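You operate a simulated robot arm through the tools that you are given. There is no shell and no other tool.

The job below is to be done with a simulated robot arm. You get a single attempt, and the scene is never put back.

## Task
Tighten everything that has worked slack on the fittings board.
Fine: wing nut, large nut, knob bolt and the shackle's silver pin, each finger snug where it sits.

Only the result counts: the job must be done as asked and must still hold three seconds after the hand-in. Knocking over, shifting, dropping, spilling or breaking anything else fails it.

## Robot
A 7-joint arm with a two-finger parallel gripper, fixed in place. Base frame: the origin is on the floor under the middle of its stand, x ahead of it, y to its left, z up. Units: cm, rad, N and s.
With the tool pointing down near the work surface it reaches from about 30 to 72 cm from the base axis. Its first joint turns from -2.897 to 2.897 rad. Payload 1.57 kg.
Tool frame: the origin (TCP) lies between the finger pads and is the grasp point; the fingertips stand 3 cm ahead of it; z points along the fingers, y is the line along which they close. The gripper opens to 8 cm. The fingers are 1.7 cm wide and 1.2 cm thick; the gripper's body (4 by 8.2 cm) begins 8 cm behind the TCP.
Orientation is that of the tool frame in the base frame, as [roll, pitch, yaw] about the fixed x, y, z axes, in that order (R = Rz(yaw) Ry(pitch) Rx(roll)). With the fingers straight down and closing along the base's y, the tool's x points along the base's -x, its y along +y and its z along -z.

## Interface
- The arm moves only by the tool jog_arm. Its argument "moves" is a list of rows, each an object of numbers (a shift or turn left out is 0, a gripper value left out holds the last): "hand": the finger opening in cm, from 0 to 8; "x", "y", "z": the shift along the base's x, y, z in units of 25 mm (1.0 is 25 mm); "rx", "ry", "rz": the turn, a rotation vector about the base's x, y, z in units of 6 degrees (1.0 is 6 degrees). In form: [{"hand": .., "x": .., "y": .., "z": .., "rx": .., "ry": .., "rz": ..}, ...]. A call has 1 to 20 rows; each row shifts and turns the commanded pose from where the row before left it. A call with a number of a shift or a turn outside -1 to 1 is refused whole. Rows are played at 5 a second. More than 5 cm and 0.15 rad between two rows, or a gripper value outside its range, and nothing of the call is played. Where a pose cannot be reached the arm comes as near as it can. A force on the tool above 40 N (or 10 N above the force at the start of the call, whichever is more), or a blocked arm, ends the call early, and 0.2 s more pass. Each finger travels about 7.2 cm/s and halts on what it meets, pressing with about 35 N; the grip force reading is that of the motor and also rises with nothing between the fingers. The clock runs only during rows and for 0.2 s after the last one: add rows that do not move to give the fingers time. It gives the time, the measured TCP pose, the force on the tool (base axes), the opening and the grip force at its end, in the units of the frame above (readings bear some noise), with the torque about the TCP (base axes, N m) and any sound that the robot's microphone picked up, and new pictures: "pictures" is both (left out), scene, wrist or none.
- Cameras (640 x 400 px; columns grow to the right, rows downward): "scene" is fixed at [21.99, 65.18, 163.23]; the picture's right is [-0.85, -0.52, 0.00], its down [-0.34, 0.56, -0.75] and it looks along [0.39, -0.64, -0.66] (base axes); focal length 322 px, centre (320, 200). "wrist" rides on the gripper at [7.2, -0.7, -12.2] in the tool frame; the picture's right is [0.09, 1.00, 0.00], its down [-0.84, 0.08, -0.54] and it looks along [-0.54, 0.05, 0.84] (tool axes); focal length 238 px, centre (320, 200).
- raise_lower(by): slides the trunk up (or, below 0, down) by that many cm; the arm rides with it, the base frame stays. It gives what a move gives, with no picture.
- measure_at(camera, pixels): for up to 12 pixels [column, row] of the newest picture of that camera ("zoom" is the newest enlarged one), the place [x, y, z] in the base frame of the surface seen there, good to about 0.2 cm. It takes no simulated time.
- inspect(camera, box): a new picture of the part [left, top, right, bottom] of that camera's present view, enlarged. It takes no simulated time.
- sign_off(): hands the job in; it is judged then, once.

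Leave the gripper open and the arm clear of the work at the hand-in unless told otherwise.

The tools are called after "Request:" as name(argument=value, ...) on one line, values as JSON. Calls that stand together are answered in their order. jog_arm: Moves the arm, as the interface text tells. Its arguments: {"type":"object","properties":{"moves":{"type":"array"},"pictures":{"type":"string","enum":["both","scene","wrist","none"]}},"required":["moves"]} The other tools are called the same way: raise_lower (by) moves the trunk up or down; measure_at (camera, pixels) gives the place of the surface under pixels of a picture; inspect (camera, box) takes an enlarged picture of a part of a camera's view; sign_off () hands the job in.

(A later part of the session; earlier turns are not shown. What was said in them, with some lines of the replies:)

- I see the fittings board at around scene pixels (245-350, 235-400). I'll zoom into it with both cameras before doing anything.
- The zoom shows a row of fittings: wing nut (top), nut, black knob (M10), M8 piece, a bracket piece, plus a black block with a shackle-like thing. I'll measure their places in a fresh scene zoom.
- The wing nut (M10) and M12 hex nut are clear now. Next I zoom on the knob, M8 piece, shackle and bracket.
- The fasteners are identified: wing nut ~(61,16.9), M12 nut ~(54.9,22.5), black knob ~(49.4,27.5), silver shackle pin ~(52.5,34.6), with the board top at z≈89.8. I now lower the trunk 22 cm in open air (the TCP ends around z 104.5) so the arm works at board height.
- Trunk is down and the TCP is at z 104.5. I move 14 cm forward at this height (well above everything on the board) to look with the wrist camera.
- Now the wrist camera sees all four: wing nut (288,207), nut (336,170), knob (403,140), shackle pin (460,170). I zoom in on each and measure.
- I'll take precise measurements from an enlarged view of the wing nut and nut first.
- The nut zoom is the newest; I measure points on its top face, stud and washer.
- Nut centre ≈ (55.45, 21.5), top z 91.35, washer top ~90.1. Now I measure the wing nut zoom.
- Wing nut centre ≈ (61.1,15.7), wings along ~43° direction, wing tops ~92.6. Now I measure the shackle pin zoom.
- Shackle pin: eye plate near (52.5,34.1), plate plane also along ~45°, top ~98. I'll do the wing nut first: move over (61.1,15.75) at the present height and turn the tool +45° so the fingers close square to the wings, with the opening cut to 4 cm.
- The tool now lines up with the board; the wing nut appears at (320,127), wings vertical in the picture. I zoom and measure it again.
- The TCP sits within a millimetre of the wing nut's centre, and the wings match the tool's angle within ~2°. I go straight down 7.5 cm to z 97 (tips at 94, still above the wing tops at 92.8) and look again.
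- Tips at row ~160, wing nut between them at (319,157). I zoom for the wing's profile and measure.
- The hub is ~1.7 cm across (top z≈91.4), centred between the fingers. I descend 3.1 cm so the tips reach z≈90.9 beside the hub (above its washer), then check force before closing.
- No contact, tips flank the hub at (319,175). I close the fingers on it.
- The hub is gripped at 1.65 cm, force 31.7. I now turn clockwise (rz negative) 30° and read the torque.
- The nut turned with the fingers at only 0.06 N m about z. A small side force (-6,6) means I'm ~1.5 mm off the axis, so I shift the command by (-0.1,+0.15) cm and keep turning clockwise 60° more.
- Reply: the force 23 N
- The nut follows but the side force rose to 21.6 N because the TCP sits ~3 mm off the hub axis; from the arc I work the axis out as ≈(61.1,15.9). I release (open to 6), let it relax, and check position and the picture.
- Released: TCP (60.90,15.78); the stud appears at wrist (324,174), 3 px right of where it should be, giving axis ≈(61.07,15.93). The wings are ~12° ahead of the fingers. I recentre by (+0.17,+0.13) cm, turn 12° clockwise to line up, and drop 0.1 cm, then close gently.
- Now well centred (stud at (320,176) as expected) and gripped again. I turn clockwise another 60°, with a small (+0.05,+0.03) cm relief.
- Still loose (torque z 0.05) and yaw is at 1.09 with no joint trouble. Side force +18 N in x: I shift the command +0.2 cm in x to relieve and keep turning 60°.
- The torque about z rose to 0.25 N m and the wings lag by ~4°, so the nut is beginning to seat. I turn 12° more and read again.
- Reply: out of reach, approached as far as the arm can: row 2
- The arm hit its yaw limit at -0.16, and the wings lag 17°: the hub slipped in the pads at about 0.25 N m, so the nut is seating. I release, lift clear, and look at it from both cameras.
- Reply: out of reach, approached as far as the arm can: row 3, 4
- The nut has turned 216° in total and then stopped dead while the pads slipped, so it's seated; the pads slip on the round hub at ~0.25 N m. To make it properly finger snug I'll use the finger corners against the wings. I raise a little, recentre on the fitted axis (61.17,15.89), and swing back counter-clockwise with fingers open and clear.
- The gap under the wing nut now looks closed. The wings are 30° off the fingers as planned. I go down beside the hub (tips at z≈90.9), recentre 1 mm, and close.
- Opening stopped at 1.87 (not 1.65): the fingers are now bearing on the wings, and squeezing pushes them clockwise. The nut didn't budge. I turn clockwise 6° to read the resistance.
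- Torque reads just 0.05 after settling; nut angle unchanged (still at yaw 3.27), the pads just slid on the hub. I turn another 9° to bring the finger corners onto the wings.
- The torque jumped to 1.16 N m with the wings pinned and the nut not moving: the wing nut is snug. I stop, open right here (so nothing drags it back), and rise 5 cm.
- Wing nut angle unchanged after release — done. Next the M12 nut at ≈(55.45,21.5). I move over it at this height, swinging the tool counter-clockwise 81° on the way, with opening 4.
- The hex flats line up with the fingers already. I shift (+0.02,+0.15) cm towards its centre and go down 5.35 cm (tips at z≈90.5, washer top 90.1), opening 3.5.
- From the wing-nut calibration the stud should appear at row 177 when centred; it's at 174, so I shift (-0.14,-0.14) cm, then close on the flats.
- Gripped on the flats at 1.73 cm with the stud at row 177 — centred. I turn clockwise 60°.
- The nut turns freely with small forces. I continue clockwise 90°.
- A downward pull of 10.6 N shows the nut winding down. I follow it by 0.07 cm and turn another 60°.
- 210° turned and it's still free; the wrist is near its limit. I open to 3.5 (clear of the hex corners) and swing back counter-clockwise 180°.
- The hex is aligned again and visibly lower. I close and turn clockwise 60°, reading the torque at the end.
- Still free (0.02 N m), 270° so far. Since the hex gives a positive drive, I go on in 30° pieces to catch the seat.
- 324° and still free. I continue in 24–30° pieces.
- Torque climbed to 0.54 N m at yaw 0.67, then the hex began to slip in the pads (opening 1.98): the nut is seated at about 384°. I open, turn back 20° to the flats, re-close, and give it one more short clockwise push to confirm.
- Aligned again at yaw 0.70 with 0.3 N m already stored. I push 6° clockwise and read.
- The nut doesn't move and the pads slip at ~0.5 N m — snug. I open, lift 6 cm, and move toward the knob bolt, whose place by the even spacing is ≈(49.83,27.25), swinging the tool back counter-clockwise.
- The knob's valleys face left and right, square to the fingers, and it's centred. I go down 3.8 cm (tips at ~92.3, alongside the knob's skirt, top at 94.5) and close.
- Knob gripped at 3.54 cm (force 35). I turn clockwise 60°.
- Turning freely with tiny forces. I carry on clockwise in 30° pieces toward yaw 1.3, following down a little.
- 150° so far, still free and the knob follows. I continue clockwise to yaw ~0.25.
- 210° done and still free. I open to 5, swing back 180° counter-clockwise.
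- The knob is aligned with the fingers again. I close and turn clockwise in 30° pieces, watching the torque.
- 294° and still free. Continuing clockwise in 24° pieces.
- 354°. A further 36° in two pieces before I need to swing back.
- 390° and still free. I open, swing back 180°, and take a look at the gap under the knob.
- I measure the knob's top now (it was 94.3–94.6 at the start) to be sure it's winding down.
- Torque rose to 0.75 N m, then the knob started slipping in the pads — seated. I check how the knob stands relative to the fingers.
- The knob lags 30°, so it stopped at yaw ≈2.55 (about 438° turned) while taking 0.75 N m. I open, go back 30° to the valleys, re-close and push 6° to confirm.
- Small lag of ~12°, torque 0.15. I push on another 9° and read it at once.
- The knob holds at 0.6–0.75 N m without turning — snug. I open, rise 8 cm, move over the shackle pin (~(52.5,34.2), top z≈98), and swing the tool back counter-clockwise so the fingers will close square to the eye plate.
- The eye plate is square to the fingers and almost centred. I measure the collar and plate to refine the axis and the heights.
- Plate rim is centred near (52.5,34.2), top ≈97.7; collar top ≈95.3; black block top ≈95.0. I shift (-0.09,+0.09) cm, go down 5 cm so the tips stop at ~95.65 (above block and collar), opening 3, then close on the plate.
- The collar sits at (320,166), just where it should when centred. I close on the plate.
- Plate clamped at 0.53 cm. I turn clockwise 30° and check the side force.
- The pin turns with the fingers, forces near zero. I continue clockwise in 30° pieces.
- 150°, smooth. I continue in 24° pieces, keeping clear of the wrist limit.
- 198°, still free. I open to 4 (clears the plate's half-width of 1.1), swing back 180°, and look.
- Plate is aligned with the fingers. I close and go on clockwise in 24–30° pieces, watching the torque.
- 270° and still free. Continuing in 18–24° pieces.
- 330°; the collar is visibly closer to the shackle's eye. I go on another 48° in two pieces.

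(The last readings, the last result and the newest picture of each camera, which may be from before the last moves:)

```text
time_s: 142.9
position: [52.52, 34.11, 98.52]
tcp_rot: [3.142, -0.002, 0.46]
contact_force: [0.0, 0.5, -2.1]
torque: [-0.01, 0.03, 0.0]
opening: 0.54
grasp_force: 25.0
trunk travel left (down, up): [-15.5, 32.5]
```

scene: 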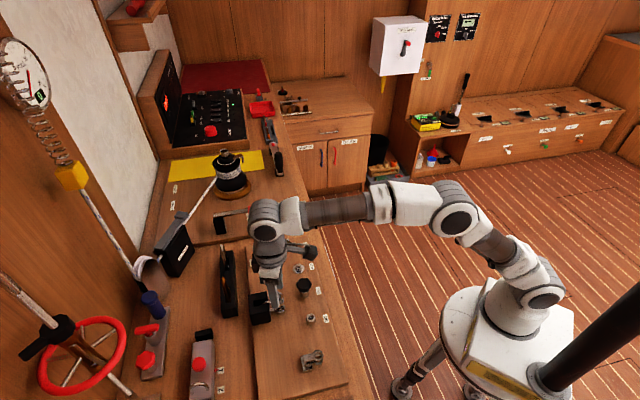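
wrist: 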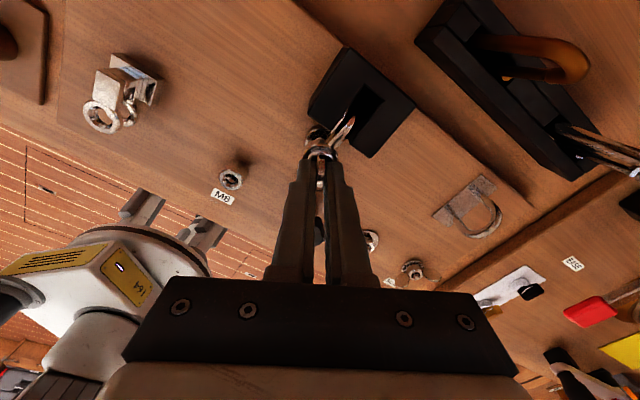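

378° and still free. I open to 4, swing back 180° again and look at the collar gap.

Request:
jog_arm(moves=[{"hand": 4}, {}, {"rz": 1}, {"rz": 1}, {"rz": 1}, {"rz": 1}, {"rz": 1}, {"rz": 1}, {"rz": 1}, {"rz": 1}, {"rz": 1}, {"rz": 1}, {"rz": 1}, {"rz": 1}, {"rz": 1}, {"rz": 1}, {"rz": 1}, {"rz": 1}, {"rz": 1}, {"rz": 1}], pictures="none")

Request:
jog_arm(moves=[{"rz": 1}, {"rz": 1}, {"rz": 1}, {"rz": 1}, {"rz": 1}, {"rz": 1}, {"rz": 1}, {"rz": 1}, {"rz": 1}, {"rz": 1}, {"rz": 1}, {"rz": 1}, {}], pictures="both")

Request:
inspect(camera="wrist", box=[270, 130, 370, 220])

Request:
inspect(camera="scene", box=[255, 280, 300, 320])

```text
time_s: 147.1
position: [52.45, 34.39, 98.59]
tcp_rot: [-3.14, 0.0, 2.347]
contact_force: [-0.4, 0.3, -0.2]
torque: [-0.01, 0.01, 0.03]
opening: 3.98
grasp_force: 0.1
trunk travel left (down, up): [-15.5, 32.5]
```

```text
time_s: 149.9
position: [52.5, 34.22, 98.55]
tcp_rot: [-3.141, -0.001, -2.679]
contact_force: [0.1, 0.3, -0.5]
torque: [-0.02, -0.02, 0.0]
opening: 3.99
grasp_force: 0.0
trunk travel left (down, up): [-15.5, 32.5]
```

scene: 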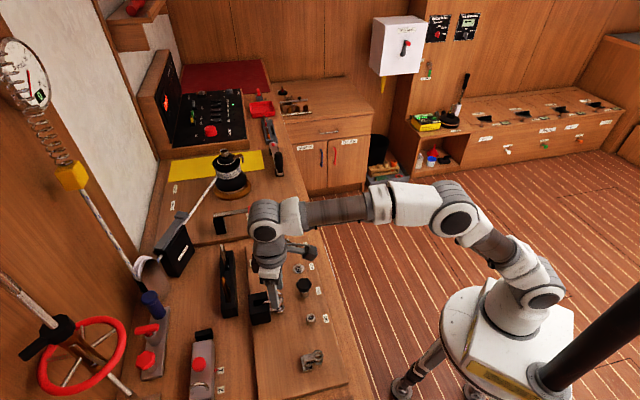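
wrist: 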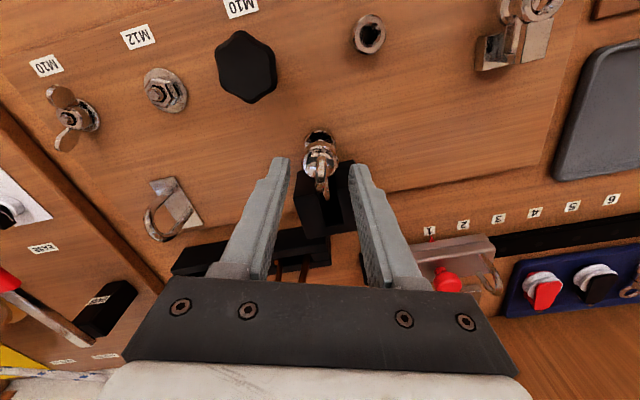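

```text
4.44 times, centred on (320, 175) of wrist
```

zoom: 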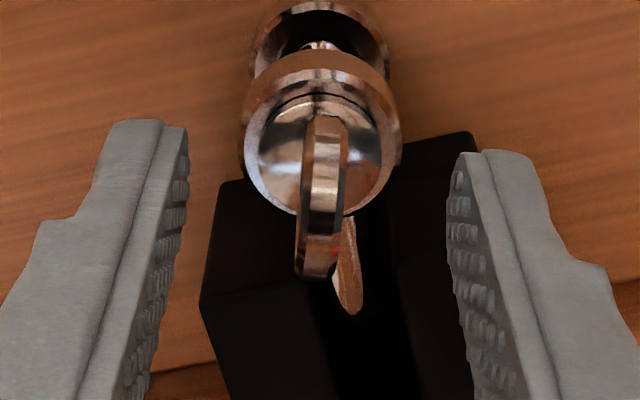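

```text
10.00 times, centred on (278, 300) of scene
```

zoom: 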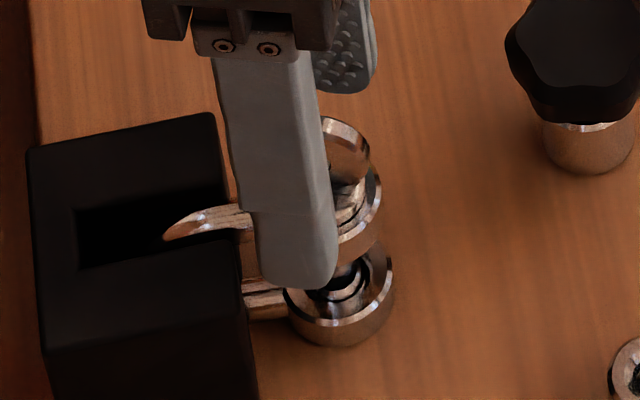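

The dark gap under the collar is now a thin line. I close and turn in 18–24° pieces.

Request:
jog_arm(moves=[{"hand": 1.2}, {}, {"hand": 0}, {}, {}, {"rz": -1}, {"rz": -1}, {"rz": -1}], pictures="none")

Request:
jog_arm(moves=[{"rz": -1}, {"rz": -1}, {"rz": -1}], pictures="none")

Request:
jog_arm(moves=[{"rz": -1}, {"rz": -1}, {"rz": -1}], pictures="wrist")

```text
time_s: 151.7
position: [52.47, 34.3, 98.62]
tcp_rot: [-3.14, 0.0, -2.998]
contact_force: [-0.3, 0.2, -0.5]
torque: [0.01, -0.01, -0.03]
opening: 0.52
grasp_force: 24.7
trunk travel left (down, up): [-15.5, 32.5]
```

```text
time_s: 152.5
position: [52.44, 34.36, 98.61]
tcp_rot: [-3.141, 0.0, 2.973]
contact_force: [0.0, 0.1, -3.1]
torque: [0.02, 0.06, 0.03]
opening: 0.53
grasp_force: 25.0
trunk travel left (down, up): [-15.5, 32.5]
```

```text
time_s: 153.3
position: [52.54, 34.27, 98.5]
tcp_rot: [-3.141, 0.0, 2.657]
contact_force: [-1.5, 1.2, -0.2]
torque: [0.01, 0.12, 0.09]
opening: 0.54
grasp_force: 25.7
trunk travel left (down, up): [-15.5, 32.5]
```

wrist: 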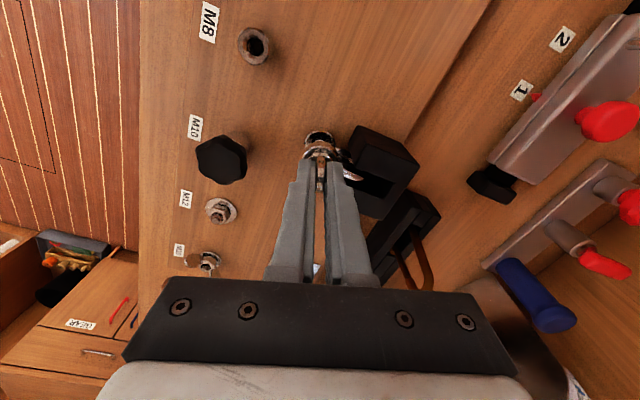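

The torque shows a first small rise (0.09 N m) at ~432°. I proceed in 9–12° steps.

Request:
jog_arm(moves=[{"rz": -1}, {"rz": -1}], pictures="none")

Request:
jog_arm(moves=[{"rz": -1}, {"rz": -1}], pictures="none")

Request:
jog_arm(moves=[{"rz": -1}], pictures="wrist")

```text
time_s: 153.9
position: [52.5, 34.58, 98.5]
tcp_rot: [3.141, -0.003, 2.452]
contact_force: [-7.0, 8.5, -2.0]
torque: [0.5, 0.49, 0.45]
opening: 0.59
grasp_force: 26.0
trunk travel left (down, up): [-15.5, 32.5]
```

```text
time_s: 154.5
position: [52.47, 34.47, 98.48]
tcp_rot: [-3.141, -0.002, 2.241]
contact_force: [-8.8, 11.6, -3.4]
torque: [0.65, 0.6, 0.6]
opening: 1.0
grasp_force: 27.9
trunk travel left (down, up): [-15.5, 32.5]
```

```text
time_s: 154.9
position: [52.53, 34.42, 98.54]
tcp_rot: [-3.142, -0.002, 2.135]
contact_force: [-8.6, 11.8, -1.9]
torque: [0.64, 0.63, 0.66]
opening: 1.26
grasp_force: 29.2
trunk travel left (down, up): [-15.5, 32.5]
```

wrist: 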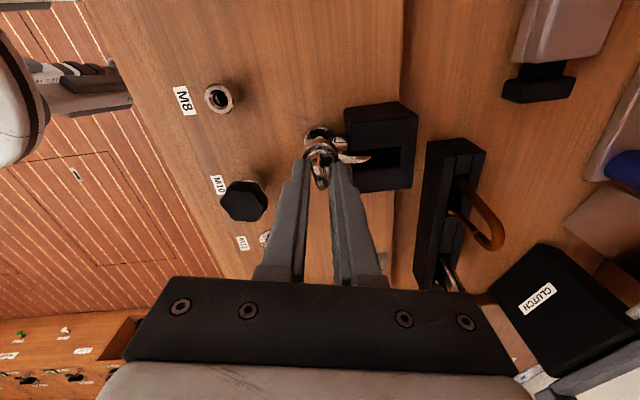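

The plate now forces the fingers open (1.26 cm) at 0.66 N m and no longer turns: the pin is home and snug. I open in place, rise 9 cm, and look at everything.

Request:
jog_arm(moves=[{"hand": 4}, {}, {"z": 1}, {"z": 1}, {"z": 1}, {"z": 0.6}, {}], pictures="both")

Request:
inspect(camera="wrist", box=[270, 80, 370, 170])

Request:
inspect(camera="scene", box=[245, 265, 315, 325])

```text
time_s: 156.5
position: [52.6, 34.17, 107.35]
tcp_rot: [-3.14, 0.001, 2.137]
contact_force: [0.2, -0.2, -1.0]
torque: [-0.03, -0.01, 0.01]
opening: 4.0
grasp_force: 0.0
trunk travel left (down, up): [-15.5, 32.5]
```

scene: 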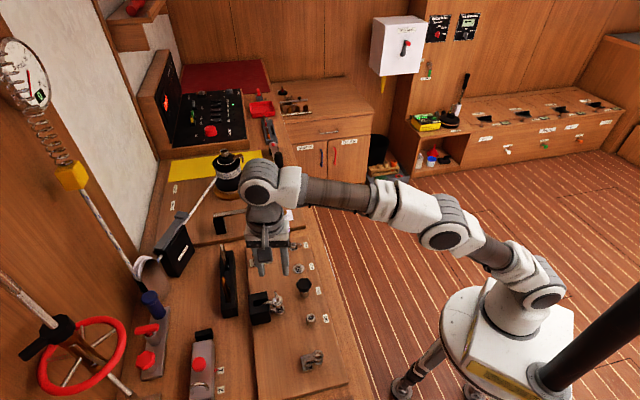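
wrist: 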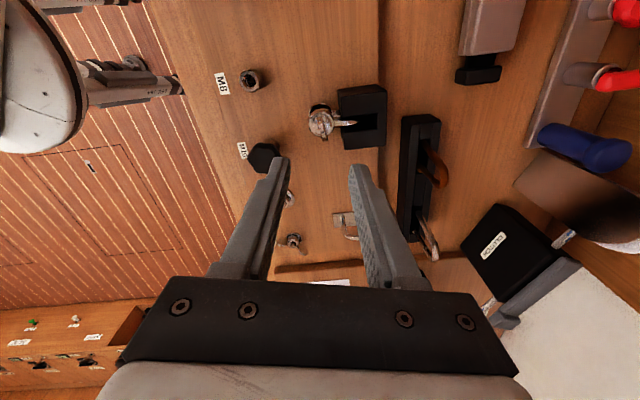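

```text
4.44 times, centred on (320, 125) of wrist
```

zoom: 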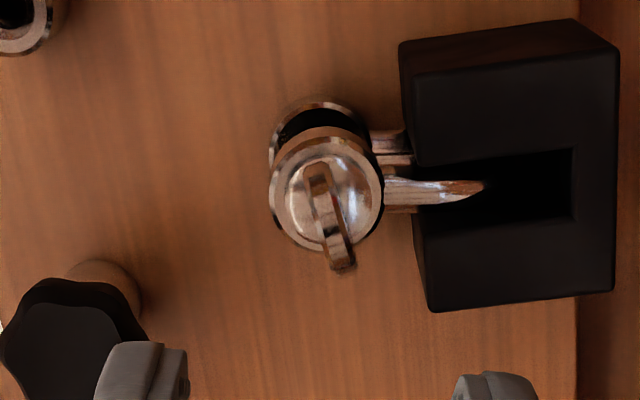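

```text
6.67 times, centred on (280, 295) of scene
```

zoom: 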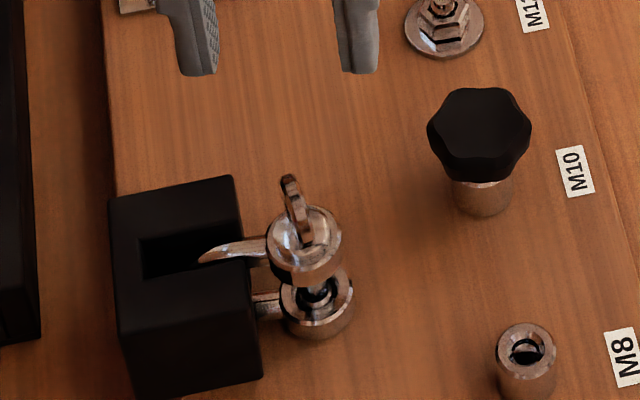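

The pin's collar now sits flush on the shackle's eye. All four are done; I move the arm back off the board toward its starting place, opening the gripper fully, and take a last look.

Request:
jog_arm(moves=[{"x": -0.8, "y": -0.8}, {"x": -0.8, "y": -0.8}, {"x": -0.8, "y": -0.8}, {"x": -0.8, "y": -0.8}, {"x": -0.8, "y": -0.8}, {"x": -0.8, "y": -0.8}, {"x": -0.8, "y": -0.6}, {"x": -0.6, "y": -0.5}, {"hand": 8, "z": 0.8}, {"z": 0.8}, {}, {}], pictures="both")

Request:
inspect(camera="scene", box=[270, 230, 330, 280])

Request:
inspect(camera="scene", box=[240, 230, 360, 380])

```text
time_s: 159.1
position: [37.05, 19.54, 111.6]
tcp_rot: [-3.141, -0.001, 2.136]
contact_force: [-0.7, 0.2, -0.1]
torque: [0.03, 0.0, 0.01]
opening: 8.01
grasp_force: 0.0
trunk travel left (down, up): [-15.5, 32.5]
```

scene: 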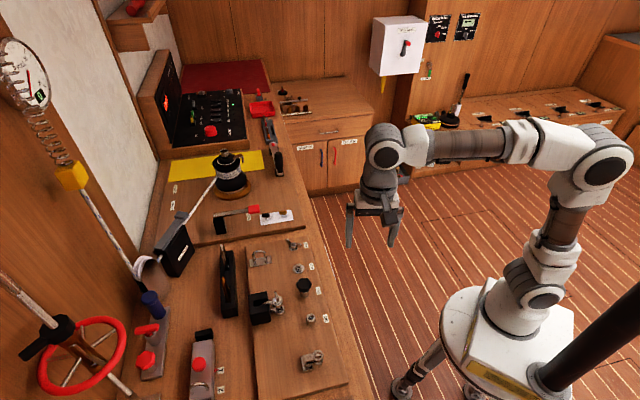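
wrist: 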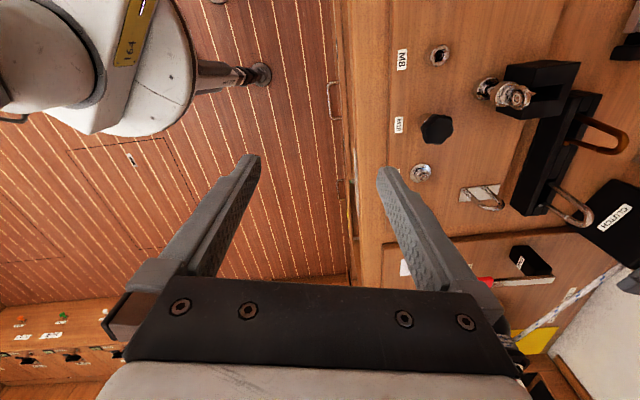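

```text
8.00 times, centred on (300, 255) of scene
```

zoom: 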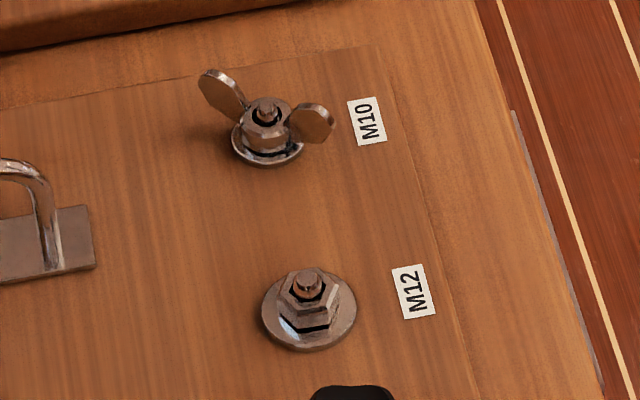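

```text
2.67 times, centred on (300, 305) of scene
```

zoom: 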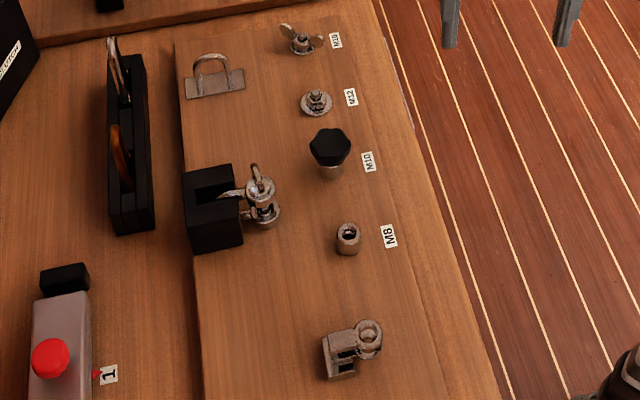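

Everything looks in place. I zoom tighter on the nut and wing nut to make sure the dark line under each is just a chamfer/shadow and not a remaining gap.

Request:
inspect(camera="scene", box=[286, 258, 310, 278])

Request:
inspect(camera="scene", box=[280, 235, 304, 255])

Request:
inspect(camera="scene", box=[262, 284, 292, 314])

Request:
inspect(camera="scene", box=[290, 274, 316, 300])

```text
16.00 times, centred on (298, 268) of scene
```

zoom: 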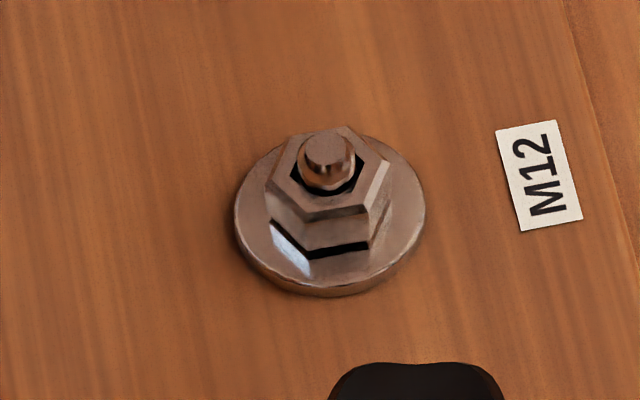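

```text
16.00 times, centred on (292, 245) of scene
```

zoom: 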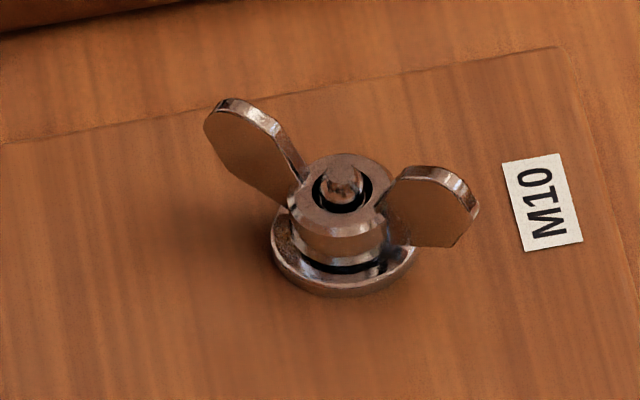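

```text
13.33 times, centred on (277, 299) of scene
```

zoom: 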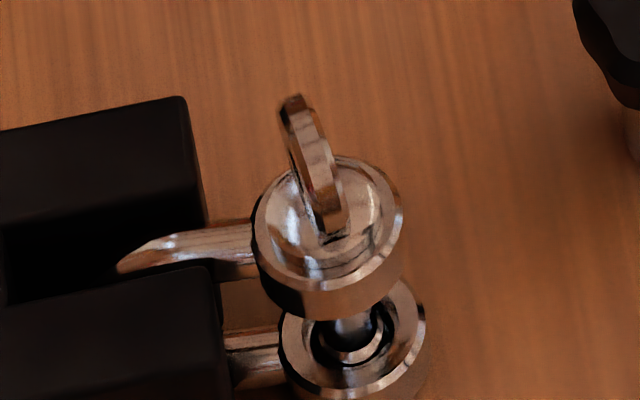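

```text
15.38 times, centred on (303, 287) of scene
```

zoom: 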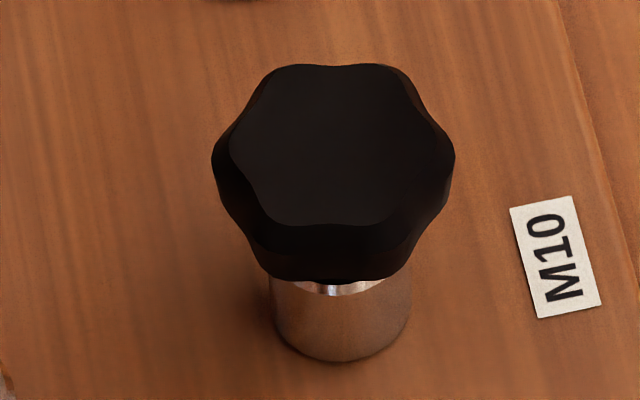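

Seen close up, the pin's collar sits flush. The thin dark and bright lines under the nut and wing nut follow their bevelled lower edges. The peak readings were:

| Fastener | Resistance without turning |
|---|---|
| Wing nut | 1.16 N m |
| M12 nut | ~0.54 N m |
| Knob bolt | ~0.75 N m |
| Shackle pin | ~0.66 N m |

The gripper is open at 8 cm, the arm is clear of the board, and nothing else has shifted. I hand the job in.

Request:
sign_off()

```text
The job is handed in.
```

I turned all four slack fasteners clockwise until they stopped turning, and the job is handed in. No result has come back yet.

| Fastener | Turned about | Torque it held without turning |
|---|---|---|
| Wing nut (M10) | 216° | 1.16 N m |
| Large nut (M12) | 384° | 0.54 N m |
| Knob bolt (M10) | 438° | 0.75 N m |
| Shackle's silver pin | 445° | 0.66 N m |

- **Large nut:** 0.54 N m is about as hard as the gripper can drive it, because the pads slip on the hex beyond that.
- **Wing nut:** it took the most torque, because I finished it with the fingers bearing directly on the wings. I don't know whether the job sets an upper limit.
- **Seating:** the pin's collar sits flush on the shackle. Thin dark lines remain under the large nut and the wing nut, which I took to be their bevelled edges rather than gaps.

I left the other fittings alone, and nothing else appears to have moved. The arm is off the board with the gripper open.
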